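You operate a simulated robot arm through the tools that you are given. There is no shell and no other tool. Be economical: measure what you need, move in short steps, check, and stop when the job is done.

You are at the controls of a simulated two-armed robot. One attempt, no reset.

JOB
Rinse the teal mug and stand it on the dish rack.
Fine: rinse it under the tap and tip it out into the sink; the other mug stays as it is; tap off. Set down upright: what you pick out. What is to be rubbed or washed off counts as gone when no trace of it is left.

Only the result counts: the job must be done as asked and must still hold three seconds after the hand-in. Knocking over, shifting, dropping, spilling or breaking anything else fails it.

ROBOT AND FRAMES
Two 7-joint arms with two-finger parallel grippers on one trunk, on a base that drives. Base frame: it is fixed to the floor where the robot stands at the start and does not move with it; the origin is under the middle of the robot, x ahead of it, y to its left, z up. Units: mm, rad, N and s.
The left shoulder is at the start at [50, 165, 1180], the right one opposite. With the tool pointing down near the work surface each hand reaches from about 240 to 700 mm from the robot's upright axis, wherever it stands, measured 20 degrees to its own side. Places, roughly: flat part of the dish rack [600, 300, 900]; sink [600, 1000, 800]; water lever [600, 1200, 1000]. Payload 3.91 kg a hand.
Tool frame (each hand has its own): the origin (TCP) lies between the finger pads and is the grasp point; the fingertips stand 30 mm ahead of it; z points along the fingers, y is the line along which they close. The gripper opens to 110 mm. The fingers are 20 mm wide and 10 mm thick; the gripper's body (48 by 112 mm) begins 55 mm behind the TCP.
Orientation is that of the tool frame in the base frame, as a unit quaternion [w, x, y, z]. With the fingers straight down and closing along the base's y, the tool's x points along the base's -x, its y along +y and its z along -z.

CONTROLS
- The arms move only by the tool nudge_tool. It takes "left_moves", "right_moves" or both (then of equal length, played together; a hand with none holds still); each is a list of rows, each a list of 3 entries, a list of its own where there are three numbers: the shift along the base's x, y, z in mm, then the turn, a rotation vector about the base's x, y, z in rad, then the opening, from 0 (shut) to 1 (fully open). In form: [[[dx, dy, dz], [wx, wy, wz], grip], ...]. A call has 1 to 8 rows; each row is the pose to reach, as a shift and turn from the pose commanded when the call began. Rows are played at 5 a second. More than 50 mm and 0.15 rad between two rows, or a gripper value outside its range, and nothing of the call is played. Where a pose cannot be reached the arm comes as near as it can. A force on the tool above 40 N (or 10 N above the force at the start of the call, whichever is more), or a blocked arm, ends the call early, and 0.2 s more pass. The fingers move at their own pace (about 45 mm/s each) and stop on an object; they squeeze with about 28 N. The grip force told is the motor's: it shows also when the fingers shut on nothing. Time passes only in rows, and 0.2 s behind the last, so rows that repeat a pose let the fingers close. The reply holds the time, the measured pose of the TCP, the force on the tool along the base axes, the opening and the grip force, in the units named above and with some noise, with the torque about the TCP (base axes, N m) and any sound that the robot's microphone picked up, and new pictures: "show" is both (left out), scene, wrist or none (wrist: the cameras of the hands that moved).
- Cameras (640 x 400 px; columns grow to the right, rows downward): "scene" is now at [112.1, 11.4, 1346.7]; the picture's right is [0.17, -0.99, 0.00], its down [-0.59, -0.10, -0.80] and it looks along [0.79, 0.13, -0.59] (base axes); focal length 271 px, centre (320, 200). "left" rides on the left gripper at [72, -17, -103] in its tool frame; the picture's right is [0.23, 0.97, 0.00], its down [-0.76, 0.18, -0.62] and it looks along [-0.61, 0.14, 0.78] (tool axes); focal length 222 px, centre (320, 200). "right" rides on the right gripper at [72, 17, -103] in its tool frame; the picture's right is [-0.23, 0.97, 0.00], its down [-0.76, -0.18, -0.62] and it looks along [-0.61, -0.14, 0.78] (tool axes); focal length 222 px, centre (320, 200). There is no depth. A picture from a camera that has moved, and an enlarged one, comes with that camera's place and axes in the base frame and with its lens.
- slide_trunk(by): slides the trunk up (or, below 0, down) by that many mm; the arms and the scene camera ride with it, the base frame stays. It gives what a move gives, with no picture.
- drive_base(legs): drives the robot by 1 to 6 legs, each [ahead, left, turn to the left] in mm, mm and rad, along the robot's own axes; the way and the turn of a leg run together, so that a leg with both is an arc; at most 1500 mm and 3.142 rad a leg. The arms and the cameras ride along, it lands a little off, and it stops where it bumps. It gives what a move gives, and a new picture of the scene camera.
- head_to(pan, tilt): turns the head with the scene camera to pan (to the left, within 1.396 rad either way) and tilt (down, from -0.506 to 1.204), counted from straight ahead of the robot. It gives what a move gives, and a new picture of the scene camera.
- enlarge(camera, box): a new picture of the part [left, top, right, bottom] of that camera's present view, enlarged. No time passes.
- hand_in(): hands the job in; it is judged then, once.

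Go step by step. Nothing tells you exact positions but the pictures and the camera data: compare them with the known pose of the tool, close in by small moves and look again before you grip or let go. The budget is 120 turns and 260 pictures, counting those below and the enlarged ones. Unless the task says otherwise, let go and move clear before handing in, and close with one line.

The tools are called after "Emit:" by a JSON object that holds its "op" and its "data". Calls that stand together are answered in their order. nudge_tool: Moves the arms, as the interface text tells. Its arguments: {"type":"object","properties":{"left_moves":{"type":"array","items":{"type":"array"}},"right_moves":{"type":"array","items":{"type":"array"}},"show":{"type":"string","enum":["both","scene","wrist","none"]}},"required":[]} The other tools are called the same way: slide_trunk (by) slides the trunk up or down; drive_base (legs) drives the base; head_to (pan, tilt) turns the head that bears the scene camera; enlarge (camera, box) takes an enlarged picture of a part of a camera's view; hand_in () hands the job in.

At the start:

```text
t: 0.0
left_position: [397.6, 267.7, 1188.8]
left_orientation: [0.0, 0.001, 1.0, 0.0]
left_ft_force: [-0.1, -0.6, -0.3]
left_wrist_torque: [-0.03, -0.03, 0.0]
left_opening: 110.1
left_grasp_force: 0.1
right_position: [409.2, -79.2, 1192.2]
right_orientation: [0.0, 0.0, 1.0, 0.0]
right_ft_force: [-0.2, -0.5, -0.4]
right_wrist_torque: [-0.02, -0.01, 0.01]
right_opening: 110.1
right_grasp_force: 0.0
trunk travel left (down, up): [-400.0, 103.0]
robot x, y, heading: [-0.8, 1.1, 0.0]
head pan, tilt: [0.166, 0.637]
```

scene: 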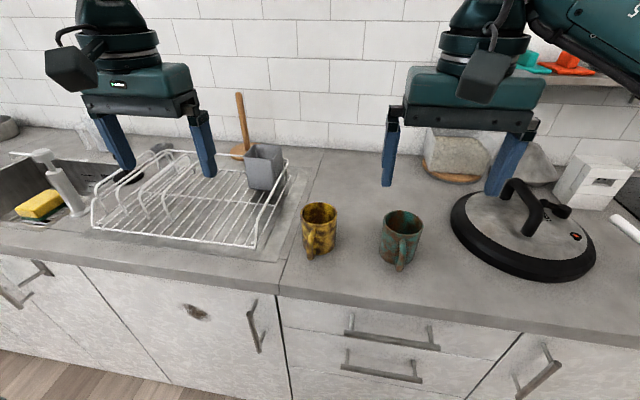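
right: 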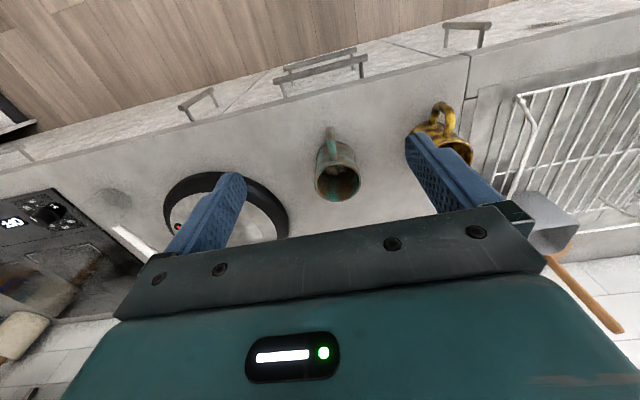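
left: 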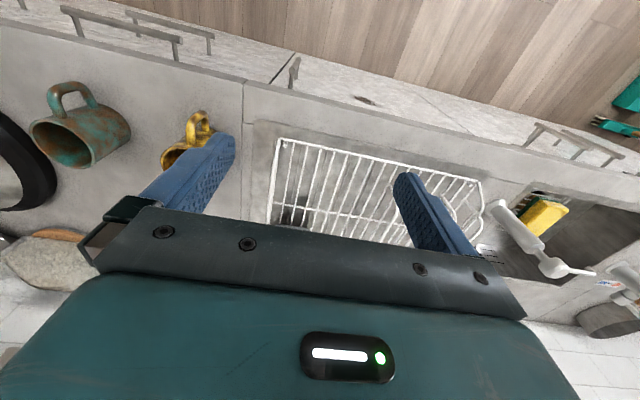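

I see a teal mug at roughly (556, -93), a yellow one at roughly (548, 83), the rack to the left and the sink further left. I'll look closer at the mugs and over at the sink before moving.

Emit:
{"op": "enlarge", "data": {"camera": "scene", "box": [280, 180, 460, 290]}}

Emit:
{"op": "enlarge", "data": {"camera": "right", "box": [280, 90, 480, 215]}}

Emit:
{"op": "head_to", "data": {"pan": 1.0, "tilt": 0.45}}

```text
3.56 times, centred on (370, 235) of scene
camera zoom: at [112.1, 11.4, 1346.7], right [0.17, -0.99, 0.0], down [-0.59, -0.1, -0.8], along [0.79, 0.13, -0.59], focal length 965 px, centre (142, 76)
```

zoom: 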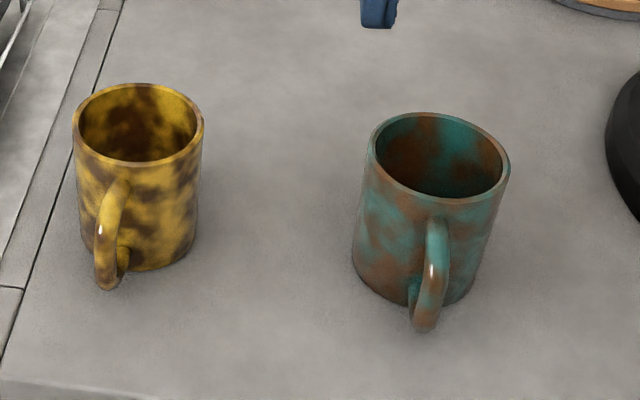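

```text
3.20 times, centred on (380, 152) of right
camera zoom: at [336.5, -62.7, 1295.3], right [0.23, 0.97, 0.0], down [0.76, -0.18, 0.62], along [0.61, -0.14, -0.78], focal length 711 px, centre (128, 352)
```

zoom: 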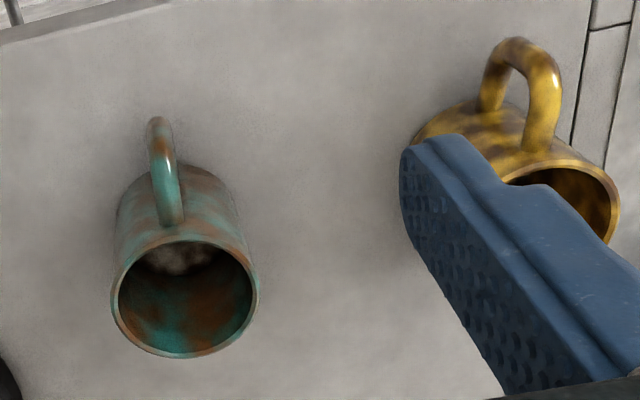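

```text
t: 1.2
left_position: [397.0, 268.8, 1188.3]
left_orientation: [0.0, -0.001, 1.0, 0.001]
left_ft_force: [0.3, 0.3, 0.2]
left_wrist_torque: [-0.03, -0.01, 0.03]
left_opening: 110.1
left_grasp_force: 0.0
right_position: [408.0, -80.0, 1191.8]
right_orientation: [0.0, 0.0, 1.0, 0.0]
right_ft_force: [-0.9, -0.1, 0.6]
right_wrist_torque: [-0.01, 0.01, 0.03]
right_opening: 110.0
right_grasp_force: 0.1
trunk travel left (down, up): [-400.0, 103.0]
robot x, y, heading: [-0.7, 3.0, 0.001]
head pan, tilt: [1.0, 0.45]
camera scene: at [75.8, 74.3, 1363.4], right [0.84, -0.54, 0.0], down [-0.24, -0.37, -0.9], along [0.49, 0.76, -0.44], focal length 271 px, centre (320, 200)
```

scene: 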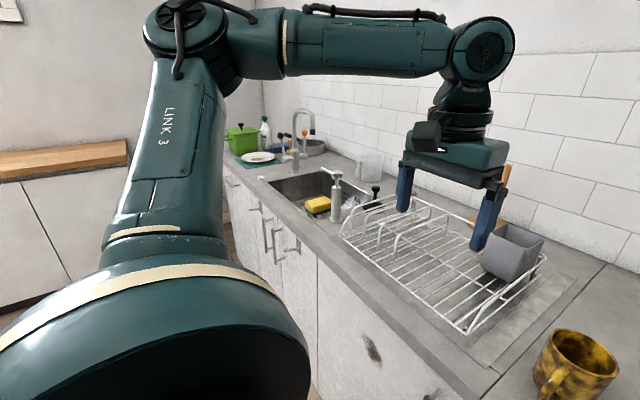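

The teal mug has a whitish patch inside near the handle side; its handle points at the robot. The tap and sink are far left, so I'll take the mug with the right hand, pitched forward so that the mouth stays free; first the pitch and a pre-grasp.

Emit:
{"op": "nudge_tool", "data": {"right_moves": [[[0, 0, 0], [0, -0.14, 0], 1], [[5, -2, -15], [0, -0.28, 0], 1], [[10, -4, -40], [0, -0.42, 0], 1], [[20, -8, -65], [0, -0.56, 0], 1], [[25, -10, -80], [0, -0.7, 0], 1], [[30, -13, -100], [0, -0.8, 0], 1], [[30, -13, -120], [0, -0.9, 0], 1]], "show": "wrist"}}

Emit:
{"op": "head_to", "data": {"pan": -0.15, "tilt": 0.75}}

```text
t: 2.8
left_position: [397.2, 268.0, 1189.4]
left_orientation: [-0.001, 0.0, 1.0, 0.001]
left_ft_force: [0.4, 0.3, -0.8]
left_wrist_torque: [0.02, -0.04, 0.01]
left_opening: 110.2
left_grasp_force: 0.1
right_position: [438.6, -93.2, 1072.1]
right_orientation: [0.436, 0.001, 0.9, 0.0]
right_ft_force: [0.1, 0.8, -0.1]
right_wrist_torque: [-0.02, 0.0, 0.01]
right_opening: 109.8
right_grasp_force: 0.1
trunk travel left (down, up): [-400.0, 103.0]
robot x, y, heading: [0.8, 1.3, 0.001]
head pan, tilt: [1.0, 0.45]
camera right: at [312.3, -76.4, 1079.7], right [0.14, 0.97, 0.18], down [-0.02, -0.18, 0.98], along [0.99, -0.14, -0.01], focal length 222 px, centre (320, 200)
```

right: 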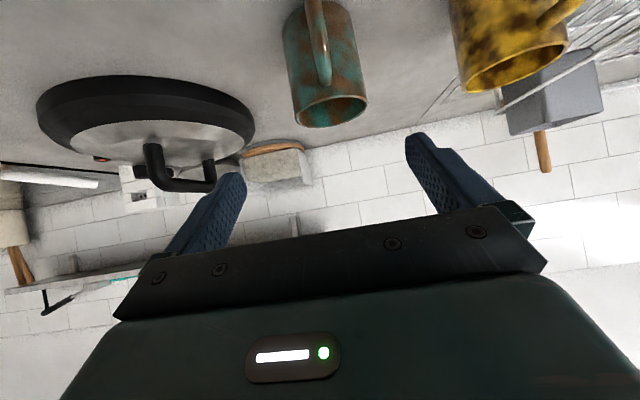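

```text
t: 4.1
left_position: [396.8, 266.4, 1188.7]
left_orientation: [0.0, 0.0, 1.0, 0.0]
left_ft_force: [-0.6, 0.4, -0.2]
left_wrist_torque: [0.0, -0.01, -0.02]
left_opening: 109.7
left_grasp_force: 0.0
right_position: [437.9, -93.9, 1071.3]
right_orientation: [0.435, 0.0, 0.901, 0.0]
right_ft_force: [0.0, -0.2, 0.3]
right_wrist_torque: [0.0, 0.0, 0.01]
right_opening: 109.8
right_grasp_force: 0.1
trunk travel left (down, up): [-400.0, 103.0]
robot x, y, heading: [-2.4, 0.8, -0.005]
head pan, tilt: [-0.15, 0.75]
camera scene: at [108.1, -15.3, 1337.0], right [-0.15, -0.99, 0.0], down [-0.67, 0.1, -0.73], along [0.72, -0.11, -0.68], focal length 271 px, centre (320, 200)
```

scene: 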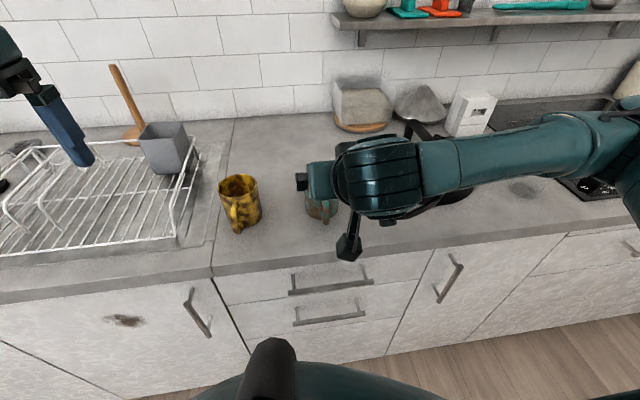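

The mug rim centre works out to about (547, -85, 987), radius about 39, with the handle straight toward me. I'll come in along the tool axis, stopping short to check.

Emit:
{"op": "nudge_tool", "data": {"right_moves": [[[0, 8, -30], [0, -9e-10, 0], 1], [[30, 8, -55], [0, 0, 0], 1], [[56, 8, -76], [0, 0, 0], 1], [[56, 8, -76], [0, 0, 0], 1]]}}

```text
t: 5.1
left_position: [396.3, 268.0, 1188.7]
left_orientation: [0.001, 0.0, 1.0, 0.001]
left_ft_force: [-0.7, 1.1, -0.5]
left_wrist_torque: [0.03, 0.01, 0.0]
left_opening: 110.2
left_grasp_force: 0.1
right_position: [494.2, -86.5, 995.7]
right_orientation: [0.436, 0.0, 0.9, 0.0]
right_ft_force: [-0.1, -0.5, -0.3]
right_wrist_torque: [0.0, -0.02, 0.0]
right_opening: 109.7
right_grasp_force: 0.0
trunk travel left (down, up): [-400.0, 103.0]
robot x, y, heading: [-3.7, -1.8, -0.004]
head pan, tilt: [-0.15, 0.75]
camera scene: at [107.9, -15.4, 1337.0], right [-0.15, -0.99, 0.0], down [-0.67, 0.1, -0.73], along [0.72, -0.11, -0.68], focal length 271 px, centre (320, 200)
camera right: at [367.9, -69.1, 1003.4], right [0.14, 0.97, 0.18], down [-0.01, -0.18, 0.98], along [0.99, -0.14, -0.01], focal length 222 px, centre (320, 200)
```

scene: 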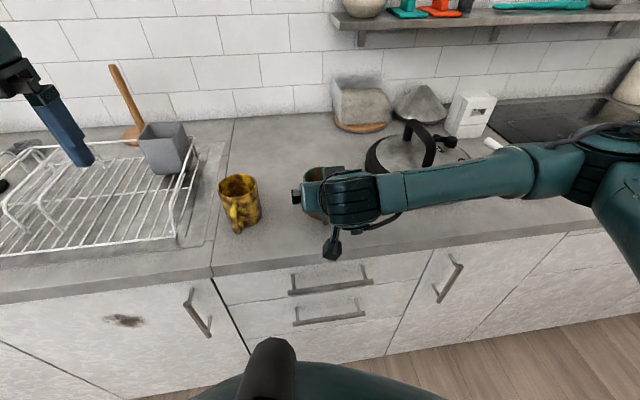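
right: 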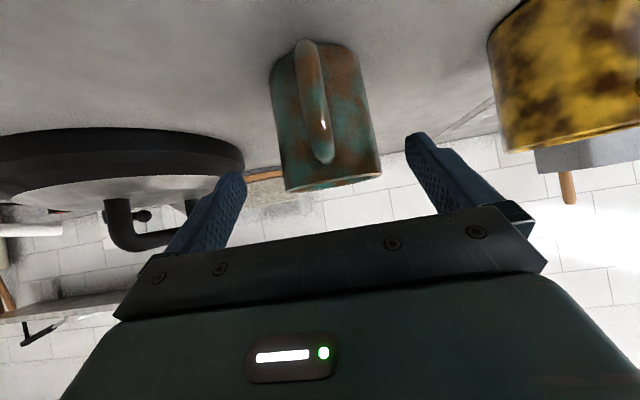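

Mug is centred between the fingers with the handle inside the gap. Going in the last bit and closing.

Emit:
{"op": "nudge_tool", "data": {"right_moves": [[[20, 3, -16], [0, 0, 0], 1], [[40, 3, -32], [0, 0, 0], 1], [[40, 3, -32], [0, 0, 0], 1], [[40, 3, -32], [0, 0, 0], 0.6], [[40, 3, -32], [0, 0, 0], 0.3], [[40, 3, -32], [0, 0, 0], 0.3], [[40, 3, -32], [0, 0, 0], 0.3]]}}

```text
t: 6.7
left_position: [396.7, 268.5, 1189.2]
left_orientation: [0.0, 0.0, 1.0, 0.0]
left_ft_force: [0.5, 0.5, 0.6]
left_wrist_torque: [0.0, 0.03, 0.02]
left_opening: 109.9
left_grasp_force: 0.1
right_position: [533.4, -83.3, 964.6]
right_orientation: [0.435, 0.0, 0.9, 0.0]
right_ft_force: [0.9, 1.9, 3.9]
right_wrist_torque: [0.05, 0.02, 0.02]
right_opening: 73.9
right_grasp_force: 28.2
trunk travel left (down, up): [-400.0, 103.0]
robot x, y, heading: [-4.8, 0.6, 0.001]
head pan, tilt: [-0.15, 0.75]
camera scene: at [107.8, -15.0, 1337.0], right [-0.15, -0.99, 0.0], down [-0.67, 0.1, -0.73], along [0.72, -0.11, -0.68], focal length 271 px, centre (320, 200)
camera right: at [408.1, -66.4, 971.5], right [0.14, 0.97, 0.18], down [-0.02, -0.18, 0.98], along [0.99, -0.14, -0.01], focal length 222 px, centre (320, 200)
```

scene: 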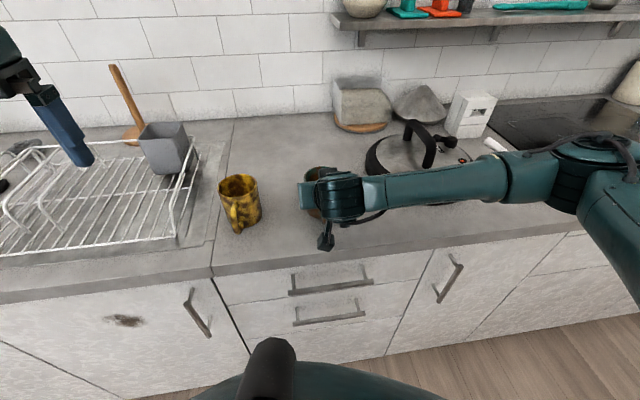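
right: 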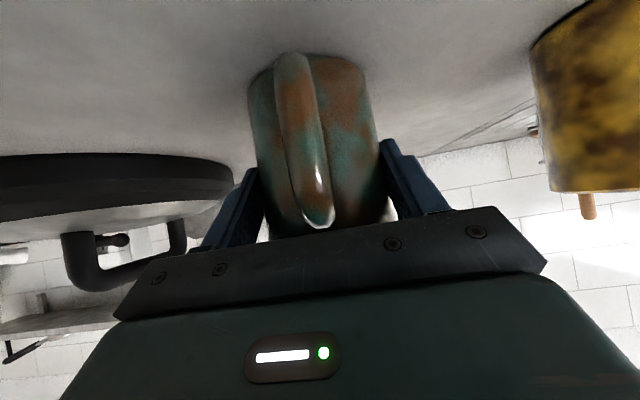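

Gripped at 74 mm with 28 N. Lift straight up then pull back toward the robot.

Emit:
{"op": "nudge_tool", "data": {"right_moves": [[[0, 0, 20], [0, 0, 0], 0.3], [[0, 0, 60], [0, 0, 0], 0.3], [[0, 0, 105], [0, 0, 0], 0.3], [[-25, 0, 145], [0, 0, 0], 0.3], [[-55, 0, 180], [0, 0, 0], 0.3], [[-90, 0, 210], [0, 0, 0], 0.3], [[-120, 0, 210], [0, 0, 0], 0.3], [[-120, 0, 210], [0, 0, 0], 0.3]]}}

```text
t: 8.5
left_position: [397.9, 267.4, 1188.2]
left_orientation: [0.0, 0.0, 1.0, 0.0]
left_ft_force: [0.2, -0.8, 0.6]
left_wrist_torque: [-0.02, 0.03, 0.01]
left_opening: 109.9
left_grasp_force: 0.1
right_position: [414.4, -82.7, 1174.0]
right_orientation: [0.434, 0.0, 0.901, 0.0]
right_ft_force: [-0.2, -0.5, -2.7]
right_wrist_torque: [0.03, 0.02, 0.0]
right_opening: 73.6
right_grasp_force: 27.8
trunk travel left (down, up): [-400.0, 103.0]
robot x, y, heading: [-3.1, 0.8, -0.001]
head pan, tilt: [-0.15, 0.75]
camera scene: at [108.4, -15.4, 1337.0], right [-0.15, -0.99, 0.0], down [-0.67, 0.1, -0.73], along [0.72, -0.11, -0.68], focal length 271 px, centre (320, 200)
camera right: at [288.7, -65.4, 1182.4], right [0.14, 0.97, 0.18], down [-0.01, -0.18, 0.98], along [0.99, -0.14, -0.01], focal length 222 px, centre (320, 200)
```

scene: 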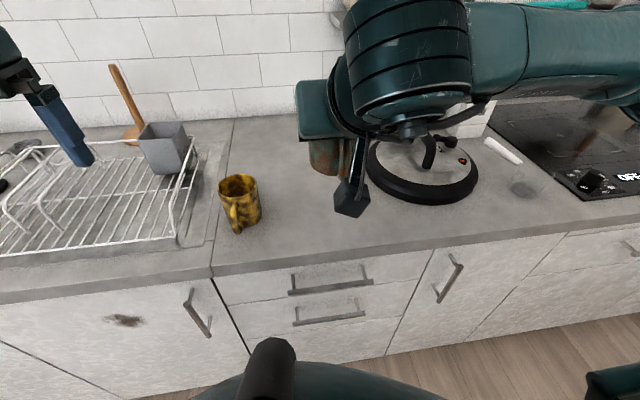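
right: 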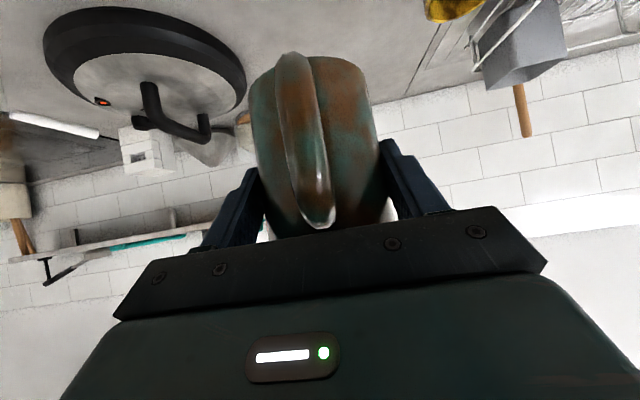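

Mug is held and lifted clear. Now drive left to face the sink, and look.

Emit:
{"op": "drive_base", "data": {"legs": [[-40, 0, 0], [0, 1050, 0]]}}

Emit:
{"op": "head_to", "data": {"pan": 0.1, "tilt": 0.6}}

```text
t: 14.4
left_position: [349.7, 1317.9, 1188.6]
left_orientation: [0.0, -0.006, 1.0, 0.0]
left_ft_force: [-0.2, -0.2, 0.1]
left_wrist_torque: [0.01, -0.01, 0.01]
left_opening: 110.1
left_grasp_force: 0.0
right_position: [369.3, 966.9, 1172.9]
right_orientation: [0.434, -0.005, 0.901, 0.002]
right_ft_force: [0.6, -0.6, -2.4]
right_wrist_torque: [-0.02, 0.06, -0.01]
right_opening: 73.7
right_grasp_force: 27.8
trunk travel left (down, up): [-400.0, 103.0]
robot x, y, heading: [-44.3, 1046.1, 0.015]
head pan, tilt: [-0.15, 0.75]
camera scene: at [62.9, 1030.5, 1337.0], right [-0.14, -0.99, 0.0], down [-0.68, 0.09, -0.73], along [0.72, -0.1, -0.68], focal length 271 px, centre (320, 200)
```

scene: 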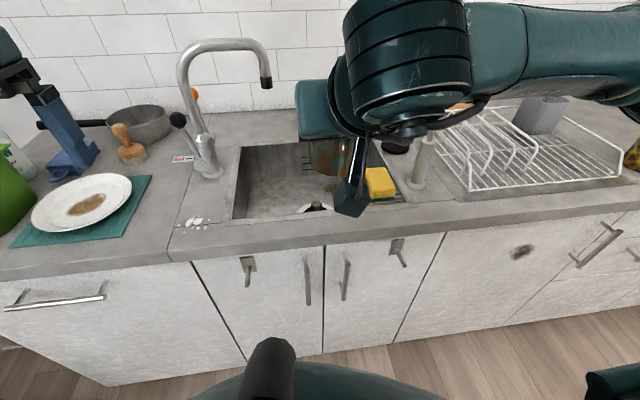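

```text
t: 15.2
left_position: [348.8, 1317.1, 1190.1]
left_orientation: [0.0, -0.005, 1.0, 0.0]
left_ft_force: [0.1, -0.2, 0.0]
left_wrist_torque: [0.02, -0.01, 0.01]
left_opening: 110.0
left_grasp_force: 0.0
right_position: [370.1, 966.9, 1174.1]
right_orientation: [0.435, -0.004, 0.9, 0.002]
right_ft_force: [0.3, 1.1, -3.2]
right_wrist_torque: [-0.01, 0.03, 0.04]
right_opening: 73.8
right_grasp_force: 28.0
trunk travel left (down, up): [-400.0, 103.0]
robot x, y, heading: [-44.8, 1046.2, 0.01]
head pan, tilt: [0.099, 0.6]
camera scene: at [68.7, 1051.4, 1349.8], right [0.11, -0.99, 0.0], down [-0.56, -0.06, -0.82], along [0.82, 0.09, -0.57], focal length 271 px, centre (320, 200)
```

scene: 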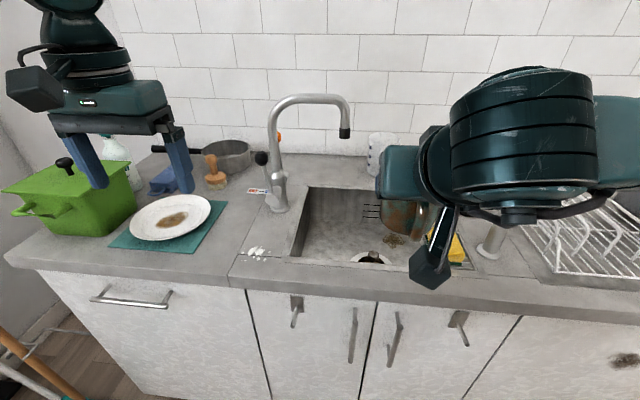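

Emit:
{"op": "enlarge", "data": {"camera": "scene", "box": [230, 80, 390, 280]}}

Emit:
{"op": "enlarge", "data": {"camera": "left", "box": [0, 0, 640, 400]}}

```text
2.00 times, centred on (310, 180) of scene
camera zoom: at [68.7, 1051.4, 1349.8], right [0.11, -0.99, 0.0], down [-0.56, -0.06, -0.82], along [0.82, 0.09, -0.57], focal length 543 px, centre (340, 240)
```

zoom: 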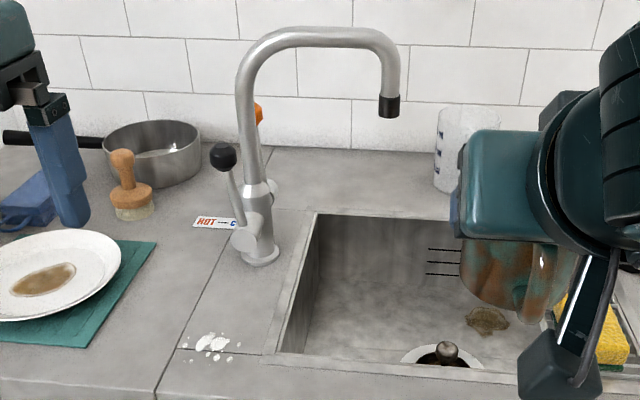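

```text
1.00 times, centred on (320, 200) of left
camera zoom: at [276.4, 1299.7, 1291.7], right [-0.24, 0.97, 0.0], down [0.76, 0.19, 0.62], along [0.61, 0.15, -0.78], focal length 222 px, centre (320, 200)
```

zoom: 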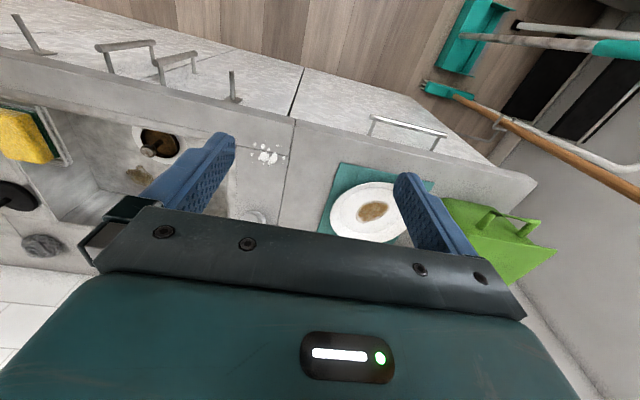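

The tap stands at about (661, 1225), its spout tip near (660, 1059, 1114), its lever a stick with a black knob near y≈1255, z≈1060. I'll zoom on the lever and bring the left hand around for a second view.

Emit:
{"op": "enlarge", "data": {"camera": "scene", "box": [240, 135, 310, 220]}}

Emit:
{"op": "nudge_tool", "data": {"left_moves": [[[0, 0, 0], [0, -0.14, 0], 1], [[0, 0, 0], [0, -0.28, 0], 1], [[0, 0, -10], [0, -0.42, 0], 0.8], [[0, 0, -20], [0, -0.56, 0], 0.6], [[0, 0, -30], [0, -0.7, 0], 0.4], [[0, 0, -30], [0, -0.8, 0], 0.2], [[0, 0, -30], [0, -0.9, 0], 0], [[0, 0, -30], [0, -0.9, 0], 0]], "show": "both"}}

```text
4.71 times, centred on (275, 178) of scene
camera zoom: at [68.7, 1051.4, 1349.8], right [0.11, -0.99, 0.0], down [-0.56, -0.06, -0.82], along [0.82, 0.09, -0.57], focal length 1277 px, centre (532, 306)
```

zoom: 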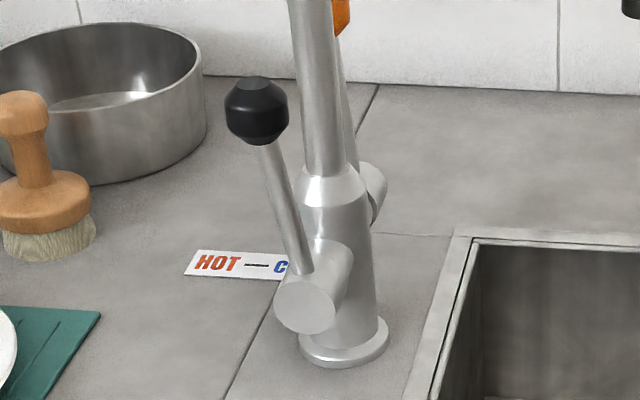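

```text
t: 17.0
left_position: [351.4, 1316.9, 1160.5]
left_orientation: [0.436, -0.004, 0.9, -0.003]
left_ft_force: [-0.6, 0.1, 0.7]
left_wrist_torque: [-0.02, -0.03, 0.0]
left_opening: 0.1
left_grasp_force: 9.5
left hand out of reach, approached as far as the arm can: row 7, 8
right_position: [370.0, 967.2, 1175.2]
right_orientation: [0.434, -0.004, 0.901, 0.002]
right_ft_force: [0.1, -0.5, -3.3]
right_wrist_torque: [-0.01, -0.01, 0.0]
right_opening: 73.8
right_grasp_force: 28.4
trunk travel left (down, up): [-400.0, 103.0]
robot x, y, heading: [-47.2, 1044.6, 0.015]
head pan, tilt: [0.099, 0.6]
camera scene: at [68.7, 1051.4, 1349.9], right [0.11, -0.99, 0.0], down [-0.56, -0.06, -0.82], along [0.82, 0.09, -0.57], focal length 271 px, centre (320, 200)
camera left: at [225.4, 1300.6, 1167.5], right [-0.15, 0.97, -0.19], down [-0.02, 0.19, 0.98], along [0.99, 0.15, -0.01], focal length 222 px, centre (320, 200)
```

scene: 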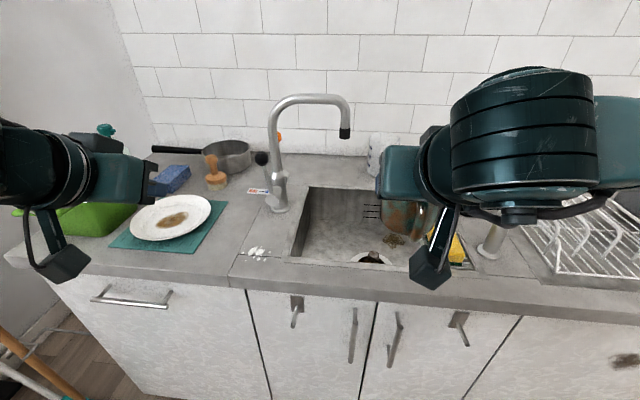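
left: 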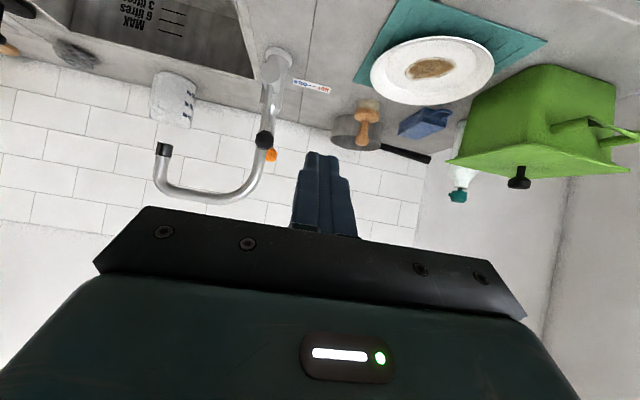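

Knob triangulates to about (617, 1245, 1076), standing over a hub at about (640, 1242, 945). I'll drive a little forward and left so that both the spout and lever are in comfortable reach.

Emit:
{"op": "drive_base", "data": {"legs": [[50, 90, 0]]}}

```text
t: 18.1
left_position: [400.3, 1408.1, 1160.0]
left_orientation: [0.434, -0.005, 0.901, -0.003]
left_ft_force: [-0.2, 0.4, -0.5]
left_wrist_torque: [0.01, -0.02, -0.01]
left_opening: 0.1
left_grasp_force: 28.2
right_position: [419.9, 1054.9, 1174.2]
right_orientation: [0.435, -0.005, 0.901, 0.002]
right_ft_force: [0.1, 0.3, -3.1]
right_wrist_torque: [0.03, 0.03, -0.02]
right_opening: 73.8
right_grasp_force: 28.0
trunk travel left (down, up): [-400.0, 103.0]
robot x, y, heading: [8.5, 1134.4, 0.01]
head pan, tilt: [0.099, 0.6]
camera scene: at [118.3, 1141.4, 1349.8], right [0.11, -0.99, 0.0], down [-0.56, -0.06, -0.82], along [0.82, 0.09, -0.57], focal length 271 px, centre (320, 200)
```

scene: 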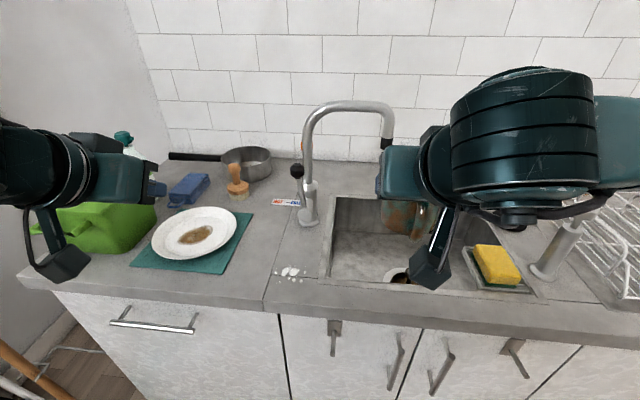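

Spout tip refined to (670, 1060, 1115). Lower the mug below spout height, then advance under it.

Emit:
{"op": "nudge_tool", "data": {"right_moves": [[[0, 5, -45], [0, 0, 0], 0.3], [[0, 5, -90], [0, 0, 0], 0.3], [[20, 5, -130], [0, 0, 0], 0.3], [[60, 5, -143], [0, 0, 0], 0.3], [[100, 5, -143], [0, 0, 0], 0.3], [[140, 5, -143], [0, 0, 0], 0.3], [[175, 5, -143], [0, 0, 0], 0.3], [[175, 5, -143], [0, 0, 0], 0.3]]}}

```text
t: 19.9
left_position: [400.4, 1406.7, 1160.5]
left_orientation: [0.434, -0.004, 0.901, -0.002]
left_ft_force: [0.5, -0.6, 0.1]
left_wrist_torque: [0.02, -0.01, -0.01]
left_opening: 0.0
left_grasp_force: 27.4
right_position: [595.9, 1060.6, 1031.4]
right_orientation: [0.435, -0.006, 0.901, 0.003]
right_ft_force: [-0.3, 0.7, -2.7]
right_wrist_torque: [0.01, 0.04, 0.0]
right_opening: 73.5
right_grasp_force: 28.0
trunk travel left (down, up): [-400.0, 103.0]
robot x, y, heading: [4.6, 1137.4, 0.01]
head pan, tilt: [0.099, 0.6]
camera scene: at [117.7, 1140.4, 1349.9], right [0.11, -0.99, 0.0], down [-0.56, -0.06, -0.83], along [0.82, 0.09, -0.56], focal length 271 px, centre (320, 200)
camera right: at [470.3, 1076.5, 1038.1], right [0.13, 0.98, 0.18], down [-0.01, -0.18, 0.98], along [0.99, -0.13, -0.01], focal length 222 px, centre (320, 200)
```

scene: 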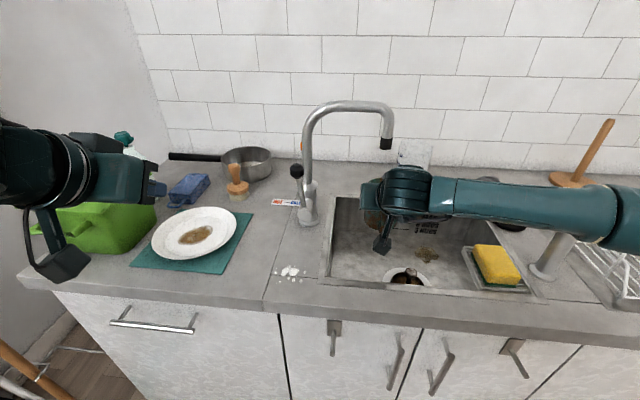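
right: 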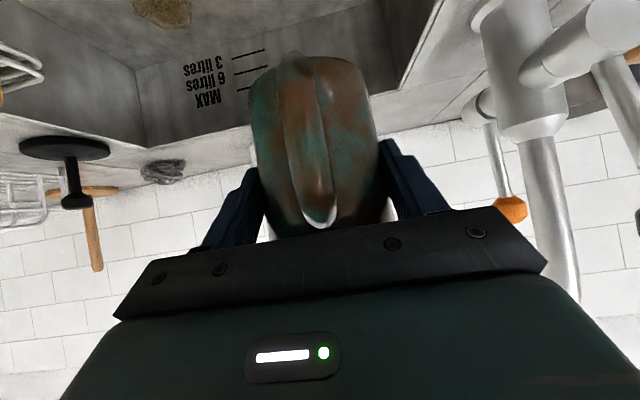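

Clear so far. Advance the rest so that the mug axis is under the spout.

Emit:
{"op": "nudge_tool", "data": {"right_moves": [[[28, 0, 0], [0, 0, 0], 0.3], [[52, 0, 0], [0, 0, 0], 0.3], [[52, 0, 0], [0, 0, 0], 0.3]]}}

Emit:
{"op": "enlarge", "data": {"camera": "scene", "box": [280, 90, 460, 260]}}

```text
t: 20.7
left_position: [400.2, 1406.7, 1160.5]
left_orientation: [0.435, -0.005, 0.901, -0.002]
left_ft_force: [0.1, 0.9, -0.4]
left_wrist_torque: [0.0, -0.01, -0.02]
left_opening: 0.2
left_grasp_force: 27.5
right_position: [648.4, 1062.1, 1031.4]
right_orientation: [0.435, -0.004, 0.9, 0.002]
right_ft_force: [0.5, 0.1, -3.0]
right_wrist_torque: [0.01, 0.04, 0.02]
right_opening: 73.9
right_grasp_force: 28.1
trunk travel left (down, up): [-400.0, 103.0]
robot x, y, heading: [4.4, 1134.5, 0.015]
head pan, tilt: [0.099, 0.6]
camera scene: at [117.8, 1140.5, 1349.9], right [0.11, -0.99, 0.0], down [-0.56, -0.06, -0.82], along [0.82, 0.09, -0.57], focal length 271 px, centre (320, 200)
camera right: at [521.3, 1077.8, 1039.0], right [0.13, 0.98, 0.18], down [-0.01, -0.18, 0.98], along [0.99, -0.13, -0.01], focal length 222 px, centre (320, 200)
```

scene: 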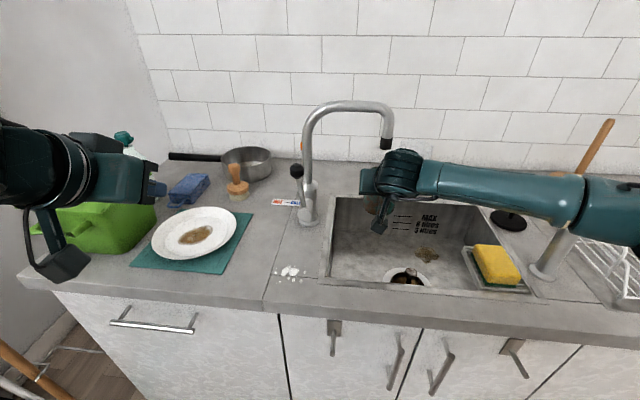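
right: 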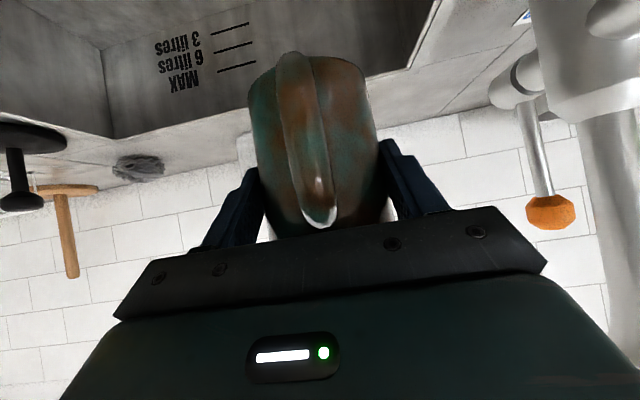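

```text
2.35 times, centred on (370, 175) of scene
camera zoom: at [117.8, 1140.5, 1349.9], right [0.11, -0.99, 0.0], down [-0.56, -0.06, -0.82], along [0.82, 0.09, -0.57], focal length 638 px, centre (202, 259)
```

zoom: 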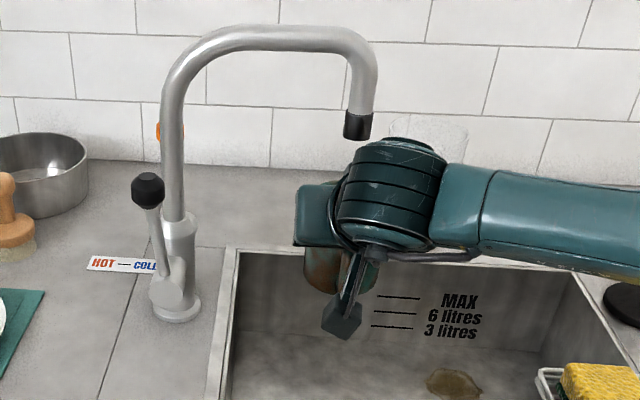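

Mug is under the spout. Now bring the left hand to the lever knob, fingers half open on either side of it, stopping short.

Emit:
{"op": "nudge_tool", "data": {"left_moves": [[[0, -40, 0], [0, 0, 0], 0.3], [[20, -80, 0], [0, 0, 0], 0.6], [[50, -118, -10], [0, 0, 0], 0.6], [[85, -150, -20], [0, 0, 0], 0.6], [[120, -162, -30], [0, 0, 0], 0.6], [[145, -162, -34], [0, 0, 0], 0.6], [[145, -162, -34], [0, 0, 0], 0.6]]}}

```text
t: 22.3
left_position: [546.6, 1244.0, 1129.1]
left_orientation: [0.435, -0.005, 0.901, -0.002]
left_ft_force: [-0.9, -0.4, 0.0]
left_wrist_torque: [0.03, -0.02, -0.01]
left_opening: 66.2
left_grasp_force: 0.1
left hand out of reach, approached as far as the arm can: row 1
right_position: [646.9, 1061.3, 1031.5]
right_orientation: [0.434, -0.005, 0.901, 0.002]
right_ft_force: [-0.1, 0.2, -2.6]
right_wrist_torque: [0.0, 0.0, -0.04]
right_opening: 73.9
right_grasp_force: 28.0
trunk travel left (down, up): [-400.0, 103.0]
robot x, y, heading: [3.9, 1134.3, 0.008]
head pan, tilt: [0.099, 0.6]
camera scene: at [117.7, 1140.5, 1349.9], right [0.11, -0.99, 0.0], down [-0.56, -0.06, -0.83], along [0.82, 0.09, -0.56], focal length 271 px, centre (320, 200)
camera left: at [420.7, 1226.7, 1135.2], right [-0.15, 0.97, -0.19], down [-0.02, 0.19, 0.98], along [0.99, 0.15, -0.01], focal length 222 px, centre (320, 200)
```

scene: 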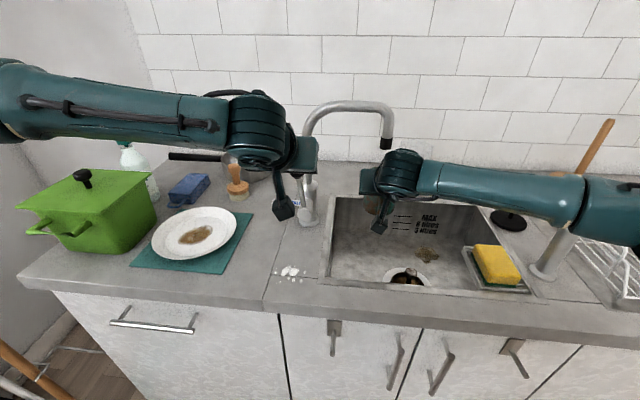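
left: 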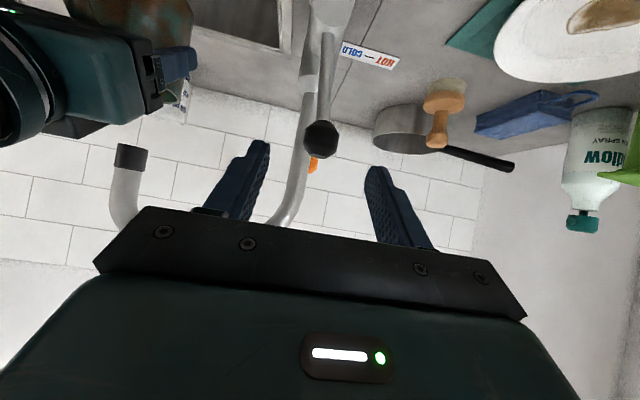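

The knob is centred between the fingers, about 85 mm ahead along the tool axis. Move in along the axis and close gently on it.

Emit:
{"op": "nudge_tool", "data": {"left_moves": [[[30, 2, -20], [0, 0, 0], 0.6], [[60, 2, -43], [0, 0, 0], 0.6], [[60, 2, -43], [0, 0, 0], 0.6], [[60, 2, -43], [0, 0, 0], 0.3], [[60, 2, -43], [0, 0, 0], 0.15], [[60, 2, -43], [0, 0, 0], 0.15]]}}

```text
t: 23.7
left_position: [594.1, 1265.1, 1091.3]
left_orientation: [0.434, -0.005, 0.901, -0.002]
left_ft_force: [0.3, -1.4, -1.9]
left_wrist_torque: [-0.11, 0.0, 0.02]
left_opening: 30.2
left_grasp_force: 34.2
left hand out of reach, approached as far as the arm can: row 1, 2, 3, 4, 5, 6
right_position: [647.1, 1061.1, 1031.0]
right_orientation: [0.435, -0.005, 0.9, 0.003]
right_ft_force: [0.8, 0.7, -2.9]
right_wrist_torque: [-0.02, 0.0, 0.01]
right_opening: 73.7
right_grasp_force: 28.1
trunk travel left (down, up): [-400.0, 103.0]
robot x, y, heading: [2.2, 1135.7, 0.011]
head pan, tilt: [0.099, 0.6]
camera scene: at [118.1, 1140.5, 1349.8], right [0.11, -0.99, 0.0], down [-0.56, -0.06, -0.82], along [0.82, 0.09, -0.57], focal length 271 px, centre (320, 200)
camera left: at [468.0, 1249.9, 1098.4], right [-0.15, 0.97, -0.19], down [-0.01, 0.19, 0.98], along [0.99, 0.15, -0.01], focal length 222 px, centre (320, 200)
```

scene: 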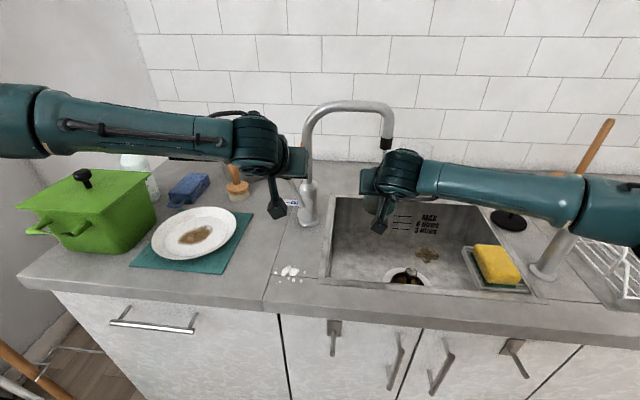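
left: 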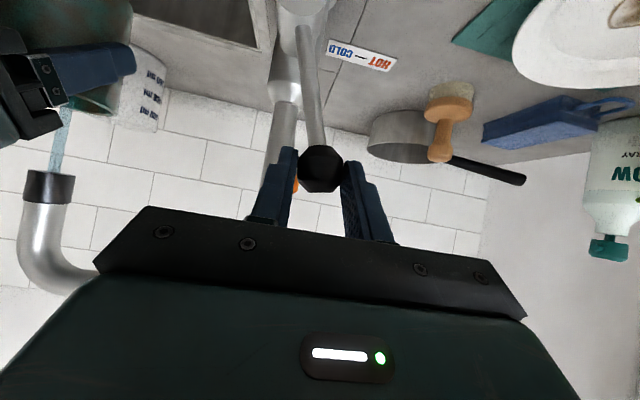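

The knob moved some 20 mm to the left with the grip and water is now running. Check the stream and mug.

Emit:
{"op": "enlarge", "data": {"camera": "left", "box": [0, 0, 180, 250]}}

Emit:
{"op": "enlarge", "data": {"camera": "scene", "box": [340, 100, 460, 300]}}

```text
1.60 times, centred on (90, 125) of left
camera zoom: at [468.0, 1249.9, 1098.4], right [-0.15, 0.97, -0.19], down [-0.01, 0.19, 0.98], along [0.99, 0.15, -0.01], focal length 355 px, centre (688, 320)
```

zoom: 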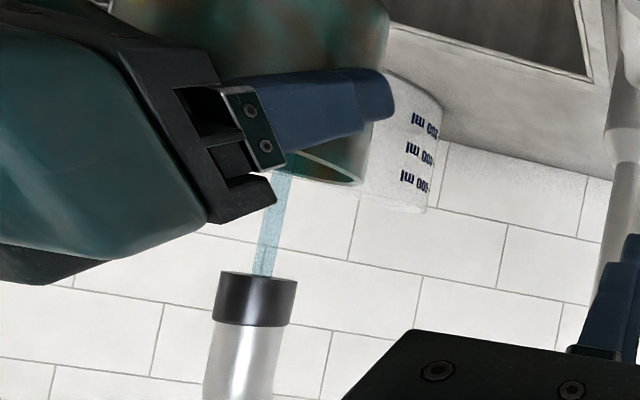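

```text
2.00 times, centred on (400, 200) of scene
camera zoom: at [118.1, 1140.5, 1349.8], right [0.11, -0.99, 0.0], down [-0.56, -0.06, -0.82], along [0.82, 0.09, -0.57], focal length 543 px, centre (160, 200)
```

zoom: 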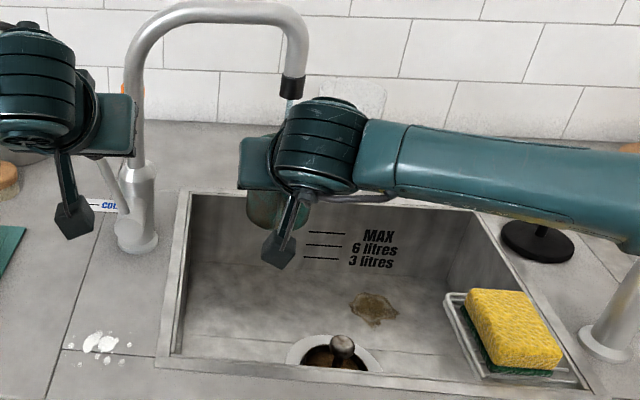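

The stream falls inside the rim, about 20 mm beyond the mug axis. I'll move the mug slowly so the stream passes over centre and toward the handle side while it fills.

Emit:
{"op": "nudge_tool", "data": {"right_moves": [[[18, 0, 0], [0, 0, 0], 0.3], [[18, 0, 0], [0, 0, 0], 0.3], [[18, 0, 0], [0, 0, 0], 0.3], [[18, 15, 0], [0, 0, 0], 0.3], [[18, 15, 0], [0, 0, 0], 0.3], [[18, -15, 0], [0, 0, 0], 0.3], [[18, -15, 0], [0, 0, 0], 0.3], [[18, 0, 0], [0, 0, 0], 0.3]], "show": "scene"}}

Emit:
{"op": "enlarge", "data": {"camera": "left", "box": [0, 0, 180, 250]}}

```text
t: 25.5
left_position: [593.3, 1266.0, 1092.1]
left_orientation: [0.435, -0.005, 0.9, -0.002]
left_ft_force: [0.1, -2.8, -2.0]
left_wrist_torque: [-0.36, 0.08, -0.02]
left_opening: 29.9
left_grasp_force: 44.6
right_position: [667.6, 1060.7, 1031.8]
right_orientation: [0.434, -0.005, 0.901, 0.002]
right_ft_force: [0.1, 0.2, -3.1]
right_wrist_torque: [0.0, 0.04, 0.0]
right_opening: 73.8
right_grasp_force: 28.2
trunk travel left (down, up): [-400.0, 103.0]
robot x, y, heading: [5.6, 1133.3, 0.007]
head pan, tilt: [0.099, 0.6]
camera scene: at [118.1, 1140.4, 1349.8], right [0.11, -0.99, 0.0], down [-0.56, -0.06, -0.82], along [0.82, 0.09, -0.57], focal length 271 px, centre (320, 200)
```

scene: 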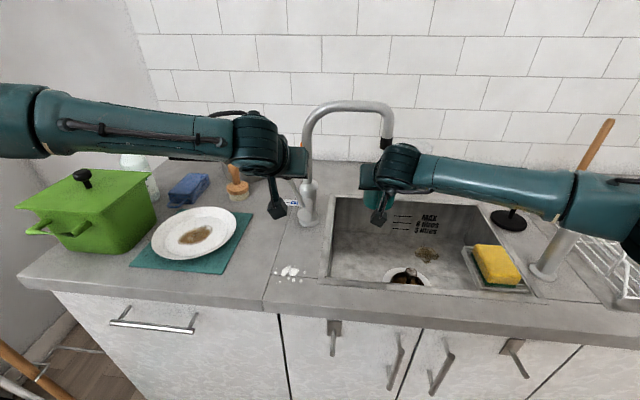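

```text
1.60 times, centred on (90, 125) of left
camera zoom: at [468.0, 1249.6, 1098.5], right [-0.15, 0.97, -0.19], down [-0.01, 0.19, 0.98], along [0.99, 0.15, -0.01], focal length 355 px, centre (688, 320)
```

zoom: 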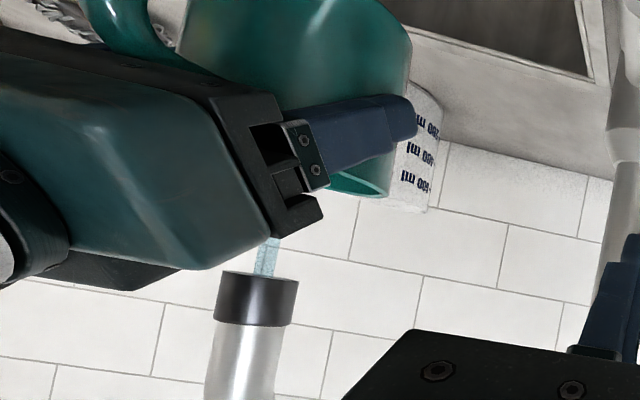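

The brown stain has washed away; the mug now looks clean teal. Rinse a little longer with small moves and view it from the wrist camera.

Emit:
{"op": "nudge_tool", "data": {"right_moves": [[[-12, 0, 0], [0, 0, 0], 0.3], [[-25, 0, 0], [0, 0, 0], 0.3], [[-12, 15, 0], [0, 0, 0], 0.3], [[0, 15, 0], [0, 0, 0], 0.3], [[0, -15, 0], [0, 0, 0], 0.3], [[-15, -15, 0], [0, 0, 0], 0.3], [[-15, 0, 0], [0, 0, 0], 0.3], [[-15, 0, 0], [0, 0, 0], 0.3]], "show": "wrist"}}

Emit:
{"op": "enlarge", "data": {"camera": "left", "box": [0, 0, 180, 250]}}

```text
t: 27.3
left_position: [593.7, 1266.1, 1091.4]
left_orientation: [0.435, -0.004, 0.901, -0.002]
left_ft_force: [-0.7, -4.5, -1.5]
left_wrist_torque: [-0.5, 0.03, -0.04]
left_opening: 30.0
left_grasp_force: 44.6
right_position: [648.9, 1058.6, 1031.8]
right_orientation: [0.434, -0.004, 0.901, 0.003]
right_ft_force: [-0.6, 0.9, -4.1]
right_wrist_torque: [-0.02, 0.03, 0.01]
right_opening: 74.2
right_grasp_force: 28.5
trunk travel left (down, up): [-400.0, 103.0]
robot x, y, heading: [0.9, 1135.5, 0.009]
head pan, tilt: [0.099, 0.6]
camera right: at [523.1, 1075.7, 1039.9], right [0.13, 0.97, 0.18], down [-0.01, -0.18, 0.98], along [0.99, -0.13, -0.01], focal length 222 px, centre (320, 200)
```

right: 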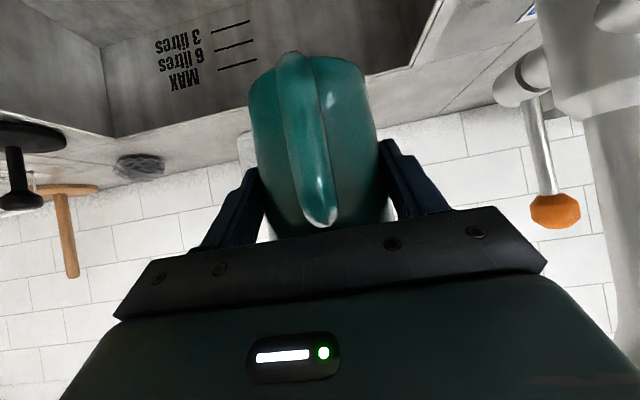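

```text
1.60 times, centred on (90, 125) of left
camera zoom: at [468.0, 1249.4, 1098.6], right [-0.15, 0.97, -0.19], down [-0.01, 0.19, 0.98], along [0.99, 0.15, -0.01], focal length 355 px, centre (688, 320)
```

zoom: 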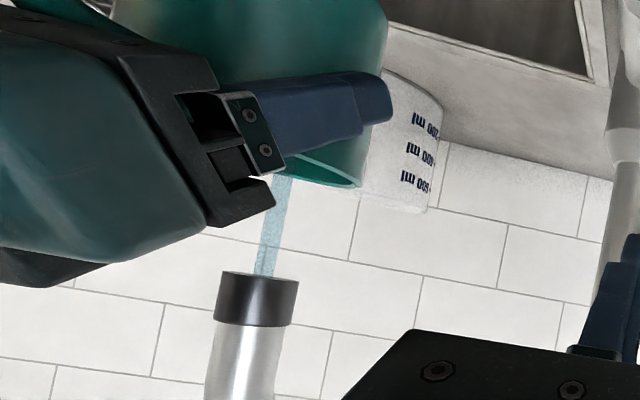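

The mug is clean and partly full of water. Now shut the lever by moving the knob back to the right.

Emit:
{"op": "nudge_tool", "data": {"left_moves": [[[0, -10, 0], [0, 0, 0], 0.15], [[0, -20, 0], [0, 0, 0], 0.15], [[0, -25, 0], [0, 0, 0], 0.15], [[0, -25, 0], [0, 0, 0], 0.15]], "show": "wrist"}}

```text
t: 28.3
left_position: [590.1, 1261.2, 1094.1]
left_orientation: [0.433, -0.006, 0.901, -0.002]
left_ft_force: [36.8, -5.1, -4.5]
left_wrist_torque: [-0.45, -0.43, -0.03]
left_opening: 29.7
left_grasp_force: 44.9
left hand out of reach, approached as far as the arm can: row 1, 2, 3, 4
right_position: [652.0, 1059.2, 1028.1]
right_orientation: [0.431, -0.004, 0.902, 0.002]
right_ft_force: [0.7, -0.5, -3.8]
right_wrist_torque: [0.01, 0.03, 0.01]
right_opening: 73.8
right_grasp_force: 28.1
trunk travel left (down, up): [-400.0, 103.0]
robot x, y, heading: [2.7, 1136.0, 0.01]
head pan, tilt: [0.099, 0.6]
camera left: at [465.0, 1243.8, 1100.8], right [-0.15, 0.97, -0.19], down [-0.01, 0.19, 0.98], along [0.99, 0.15, -0.01], focal length 222 px, centre (320, 200)
```

left: 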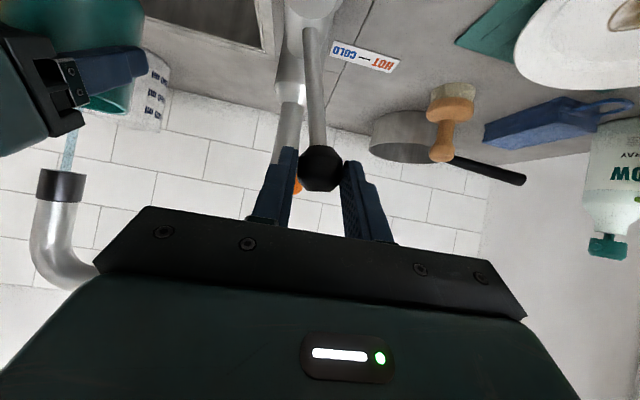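

The arm is at its reach limit in this pose, so I'll let go of the knob, back out, and push it shut from the left with a steeper hand. The mug overflowing into the sink meanwhile is fine.

Emit:
{"op": "nudge_tool", "data": {"left_moves": [[[0, 0, 0], [0, 0, 0], 0.3], [[0, 0, 0], [0, 0, 0], 0.6], [[-25, 0, 20], [0, 0, 0], 0.6], [[-55, 5, 45], [0, 0.1, 0], 0.6], [[-70, 35, 65], [0, 0.25, 0], 0.3], [[-70, 70, 80], [0, 0.4, 0], 0], [[-50, 100, 80], [0, 0.55, 0], 0], [[-50, 100, 80], [0, 0.55, 0], 0]]}}

```text
t: 30.1
left_position: [534.3, 1362.0, 1177.3]
left_orientation: [0.173, -0.005, 0.985, -0.001]
left_ft_force: [-0.3, -0.1, 0.6]
left_wrist_torque: [-0.03, 0.02, 0.02]
left_opening: 0.0
left_grasp_force: 20.8
right_position: [649.3, 1058.8, 1032.5]
right_orientation: [0.435, -0.005, 0.9, 0.002]
right_ft_force: [-0.6, 0.3, -4.9]
right_wrist_torque: [-0.01, 0.07, -0.02]
right_opening: 73.8
right_grasp_force: 28.2
trunk travel left (down, up): [-400.0, 103.0]
robot x, y, heading: [6.9, 1130.3, 0.008]
head pan, tilt: [0.099, 0.6]
camera scene: at [117.6, 1140.4, 1349.9], right [0.11, -0.99, 0.0], down [-0.56, -0.06, -0.83], along [0.82, 0.09, -0.56], focal length 271 px, centre (320, 200)
camera left: at [431.7, 1344.9, 1249.2], right [-0.22, 0.97, -0.08], down [0.5, 0.19, 0.84], along [0.84, 0.15, -0.53], focal length 222 px, centre (320, 200)
```

scene: 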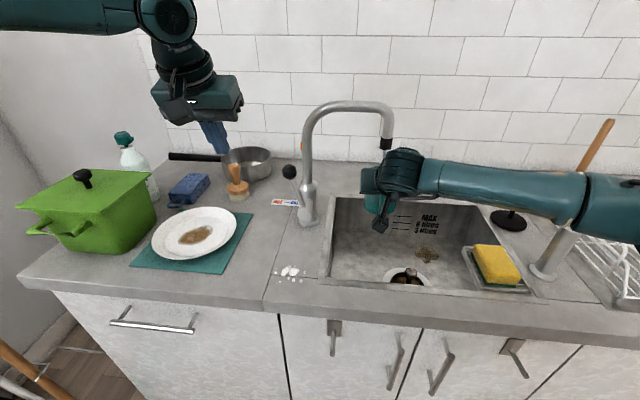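
left: 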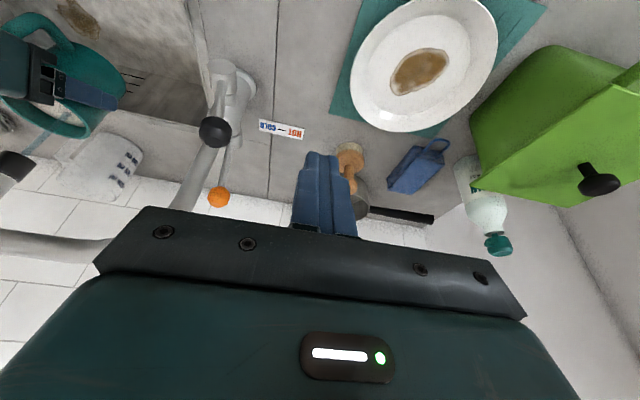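

Knob is now at about (612, 1260, 1076). Bring the closed fingers to its left side.

Emit:
{"op": "nudge_tool", "data": {"left_moves": [[[20, 0, -30], [0, 0, 0], 0], [[45, -15, -70], [0, 0, 0], 0], [[78, -40, -100], [0, 0, 0], 0], [[78, -60, -107], [0, 0, 0], 0], [[78, -60, -107], [0, 0, 0], 0]]}}

```text
refused: row 3 steps farther than a row can; nothing moved
```

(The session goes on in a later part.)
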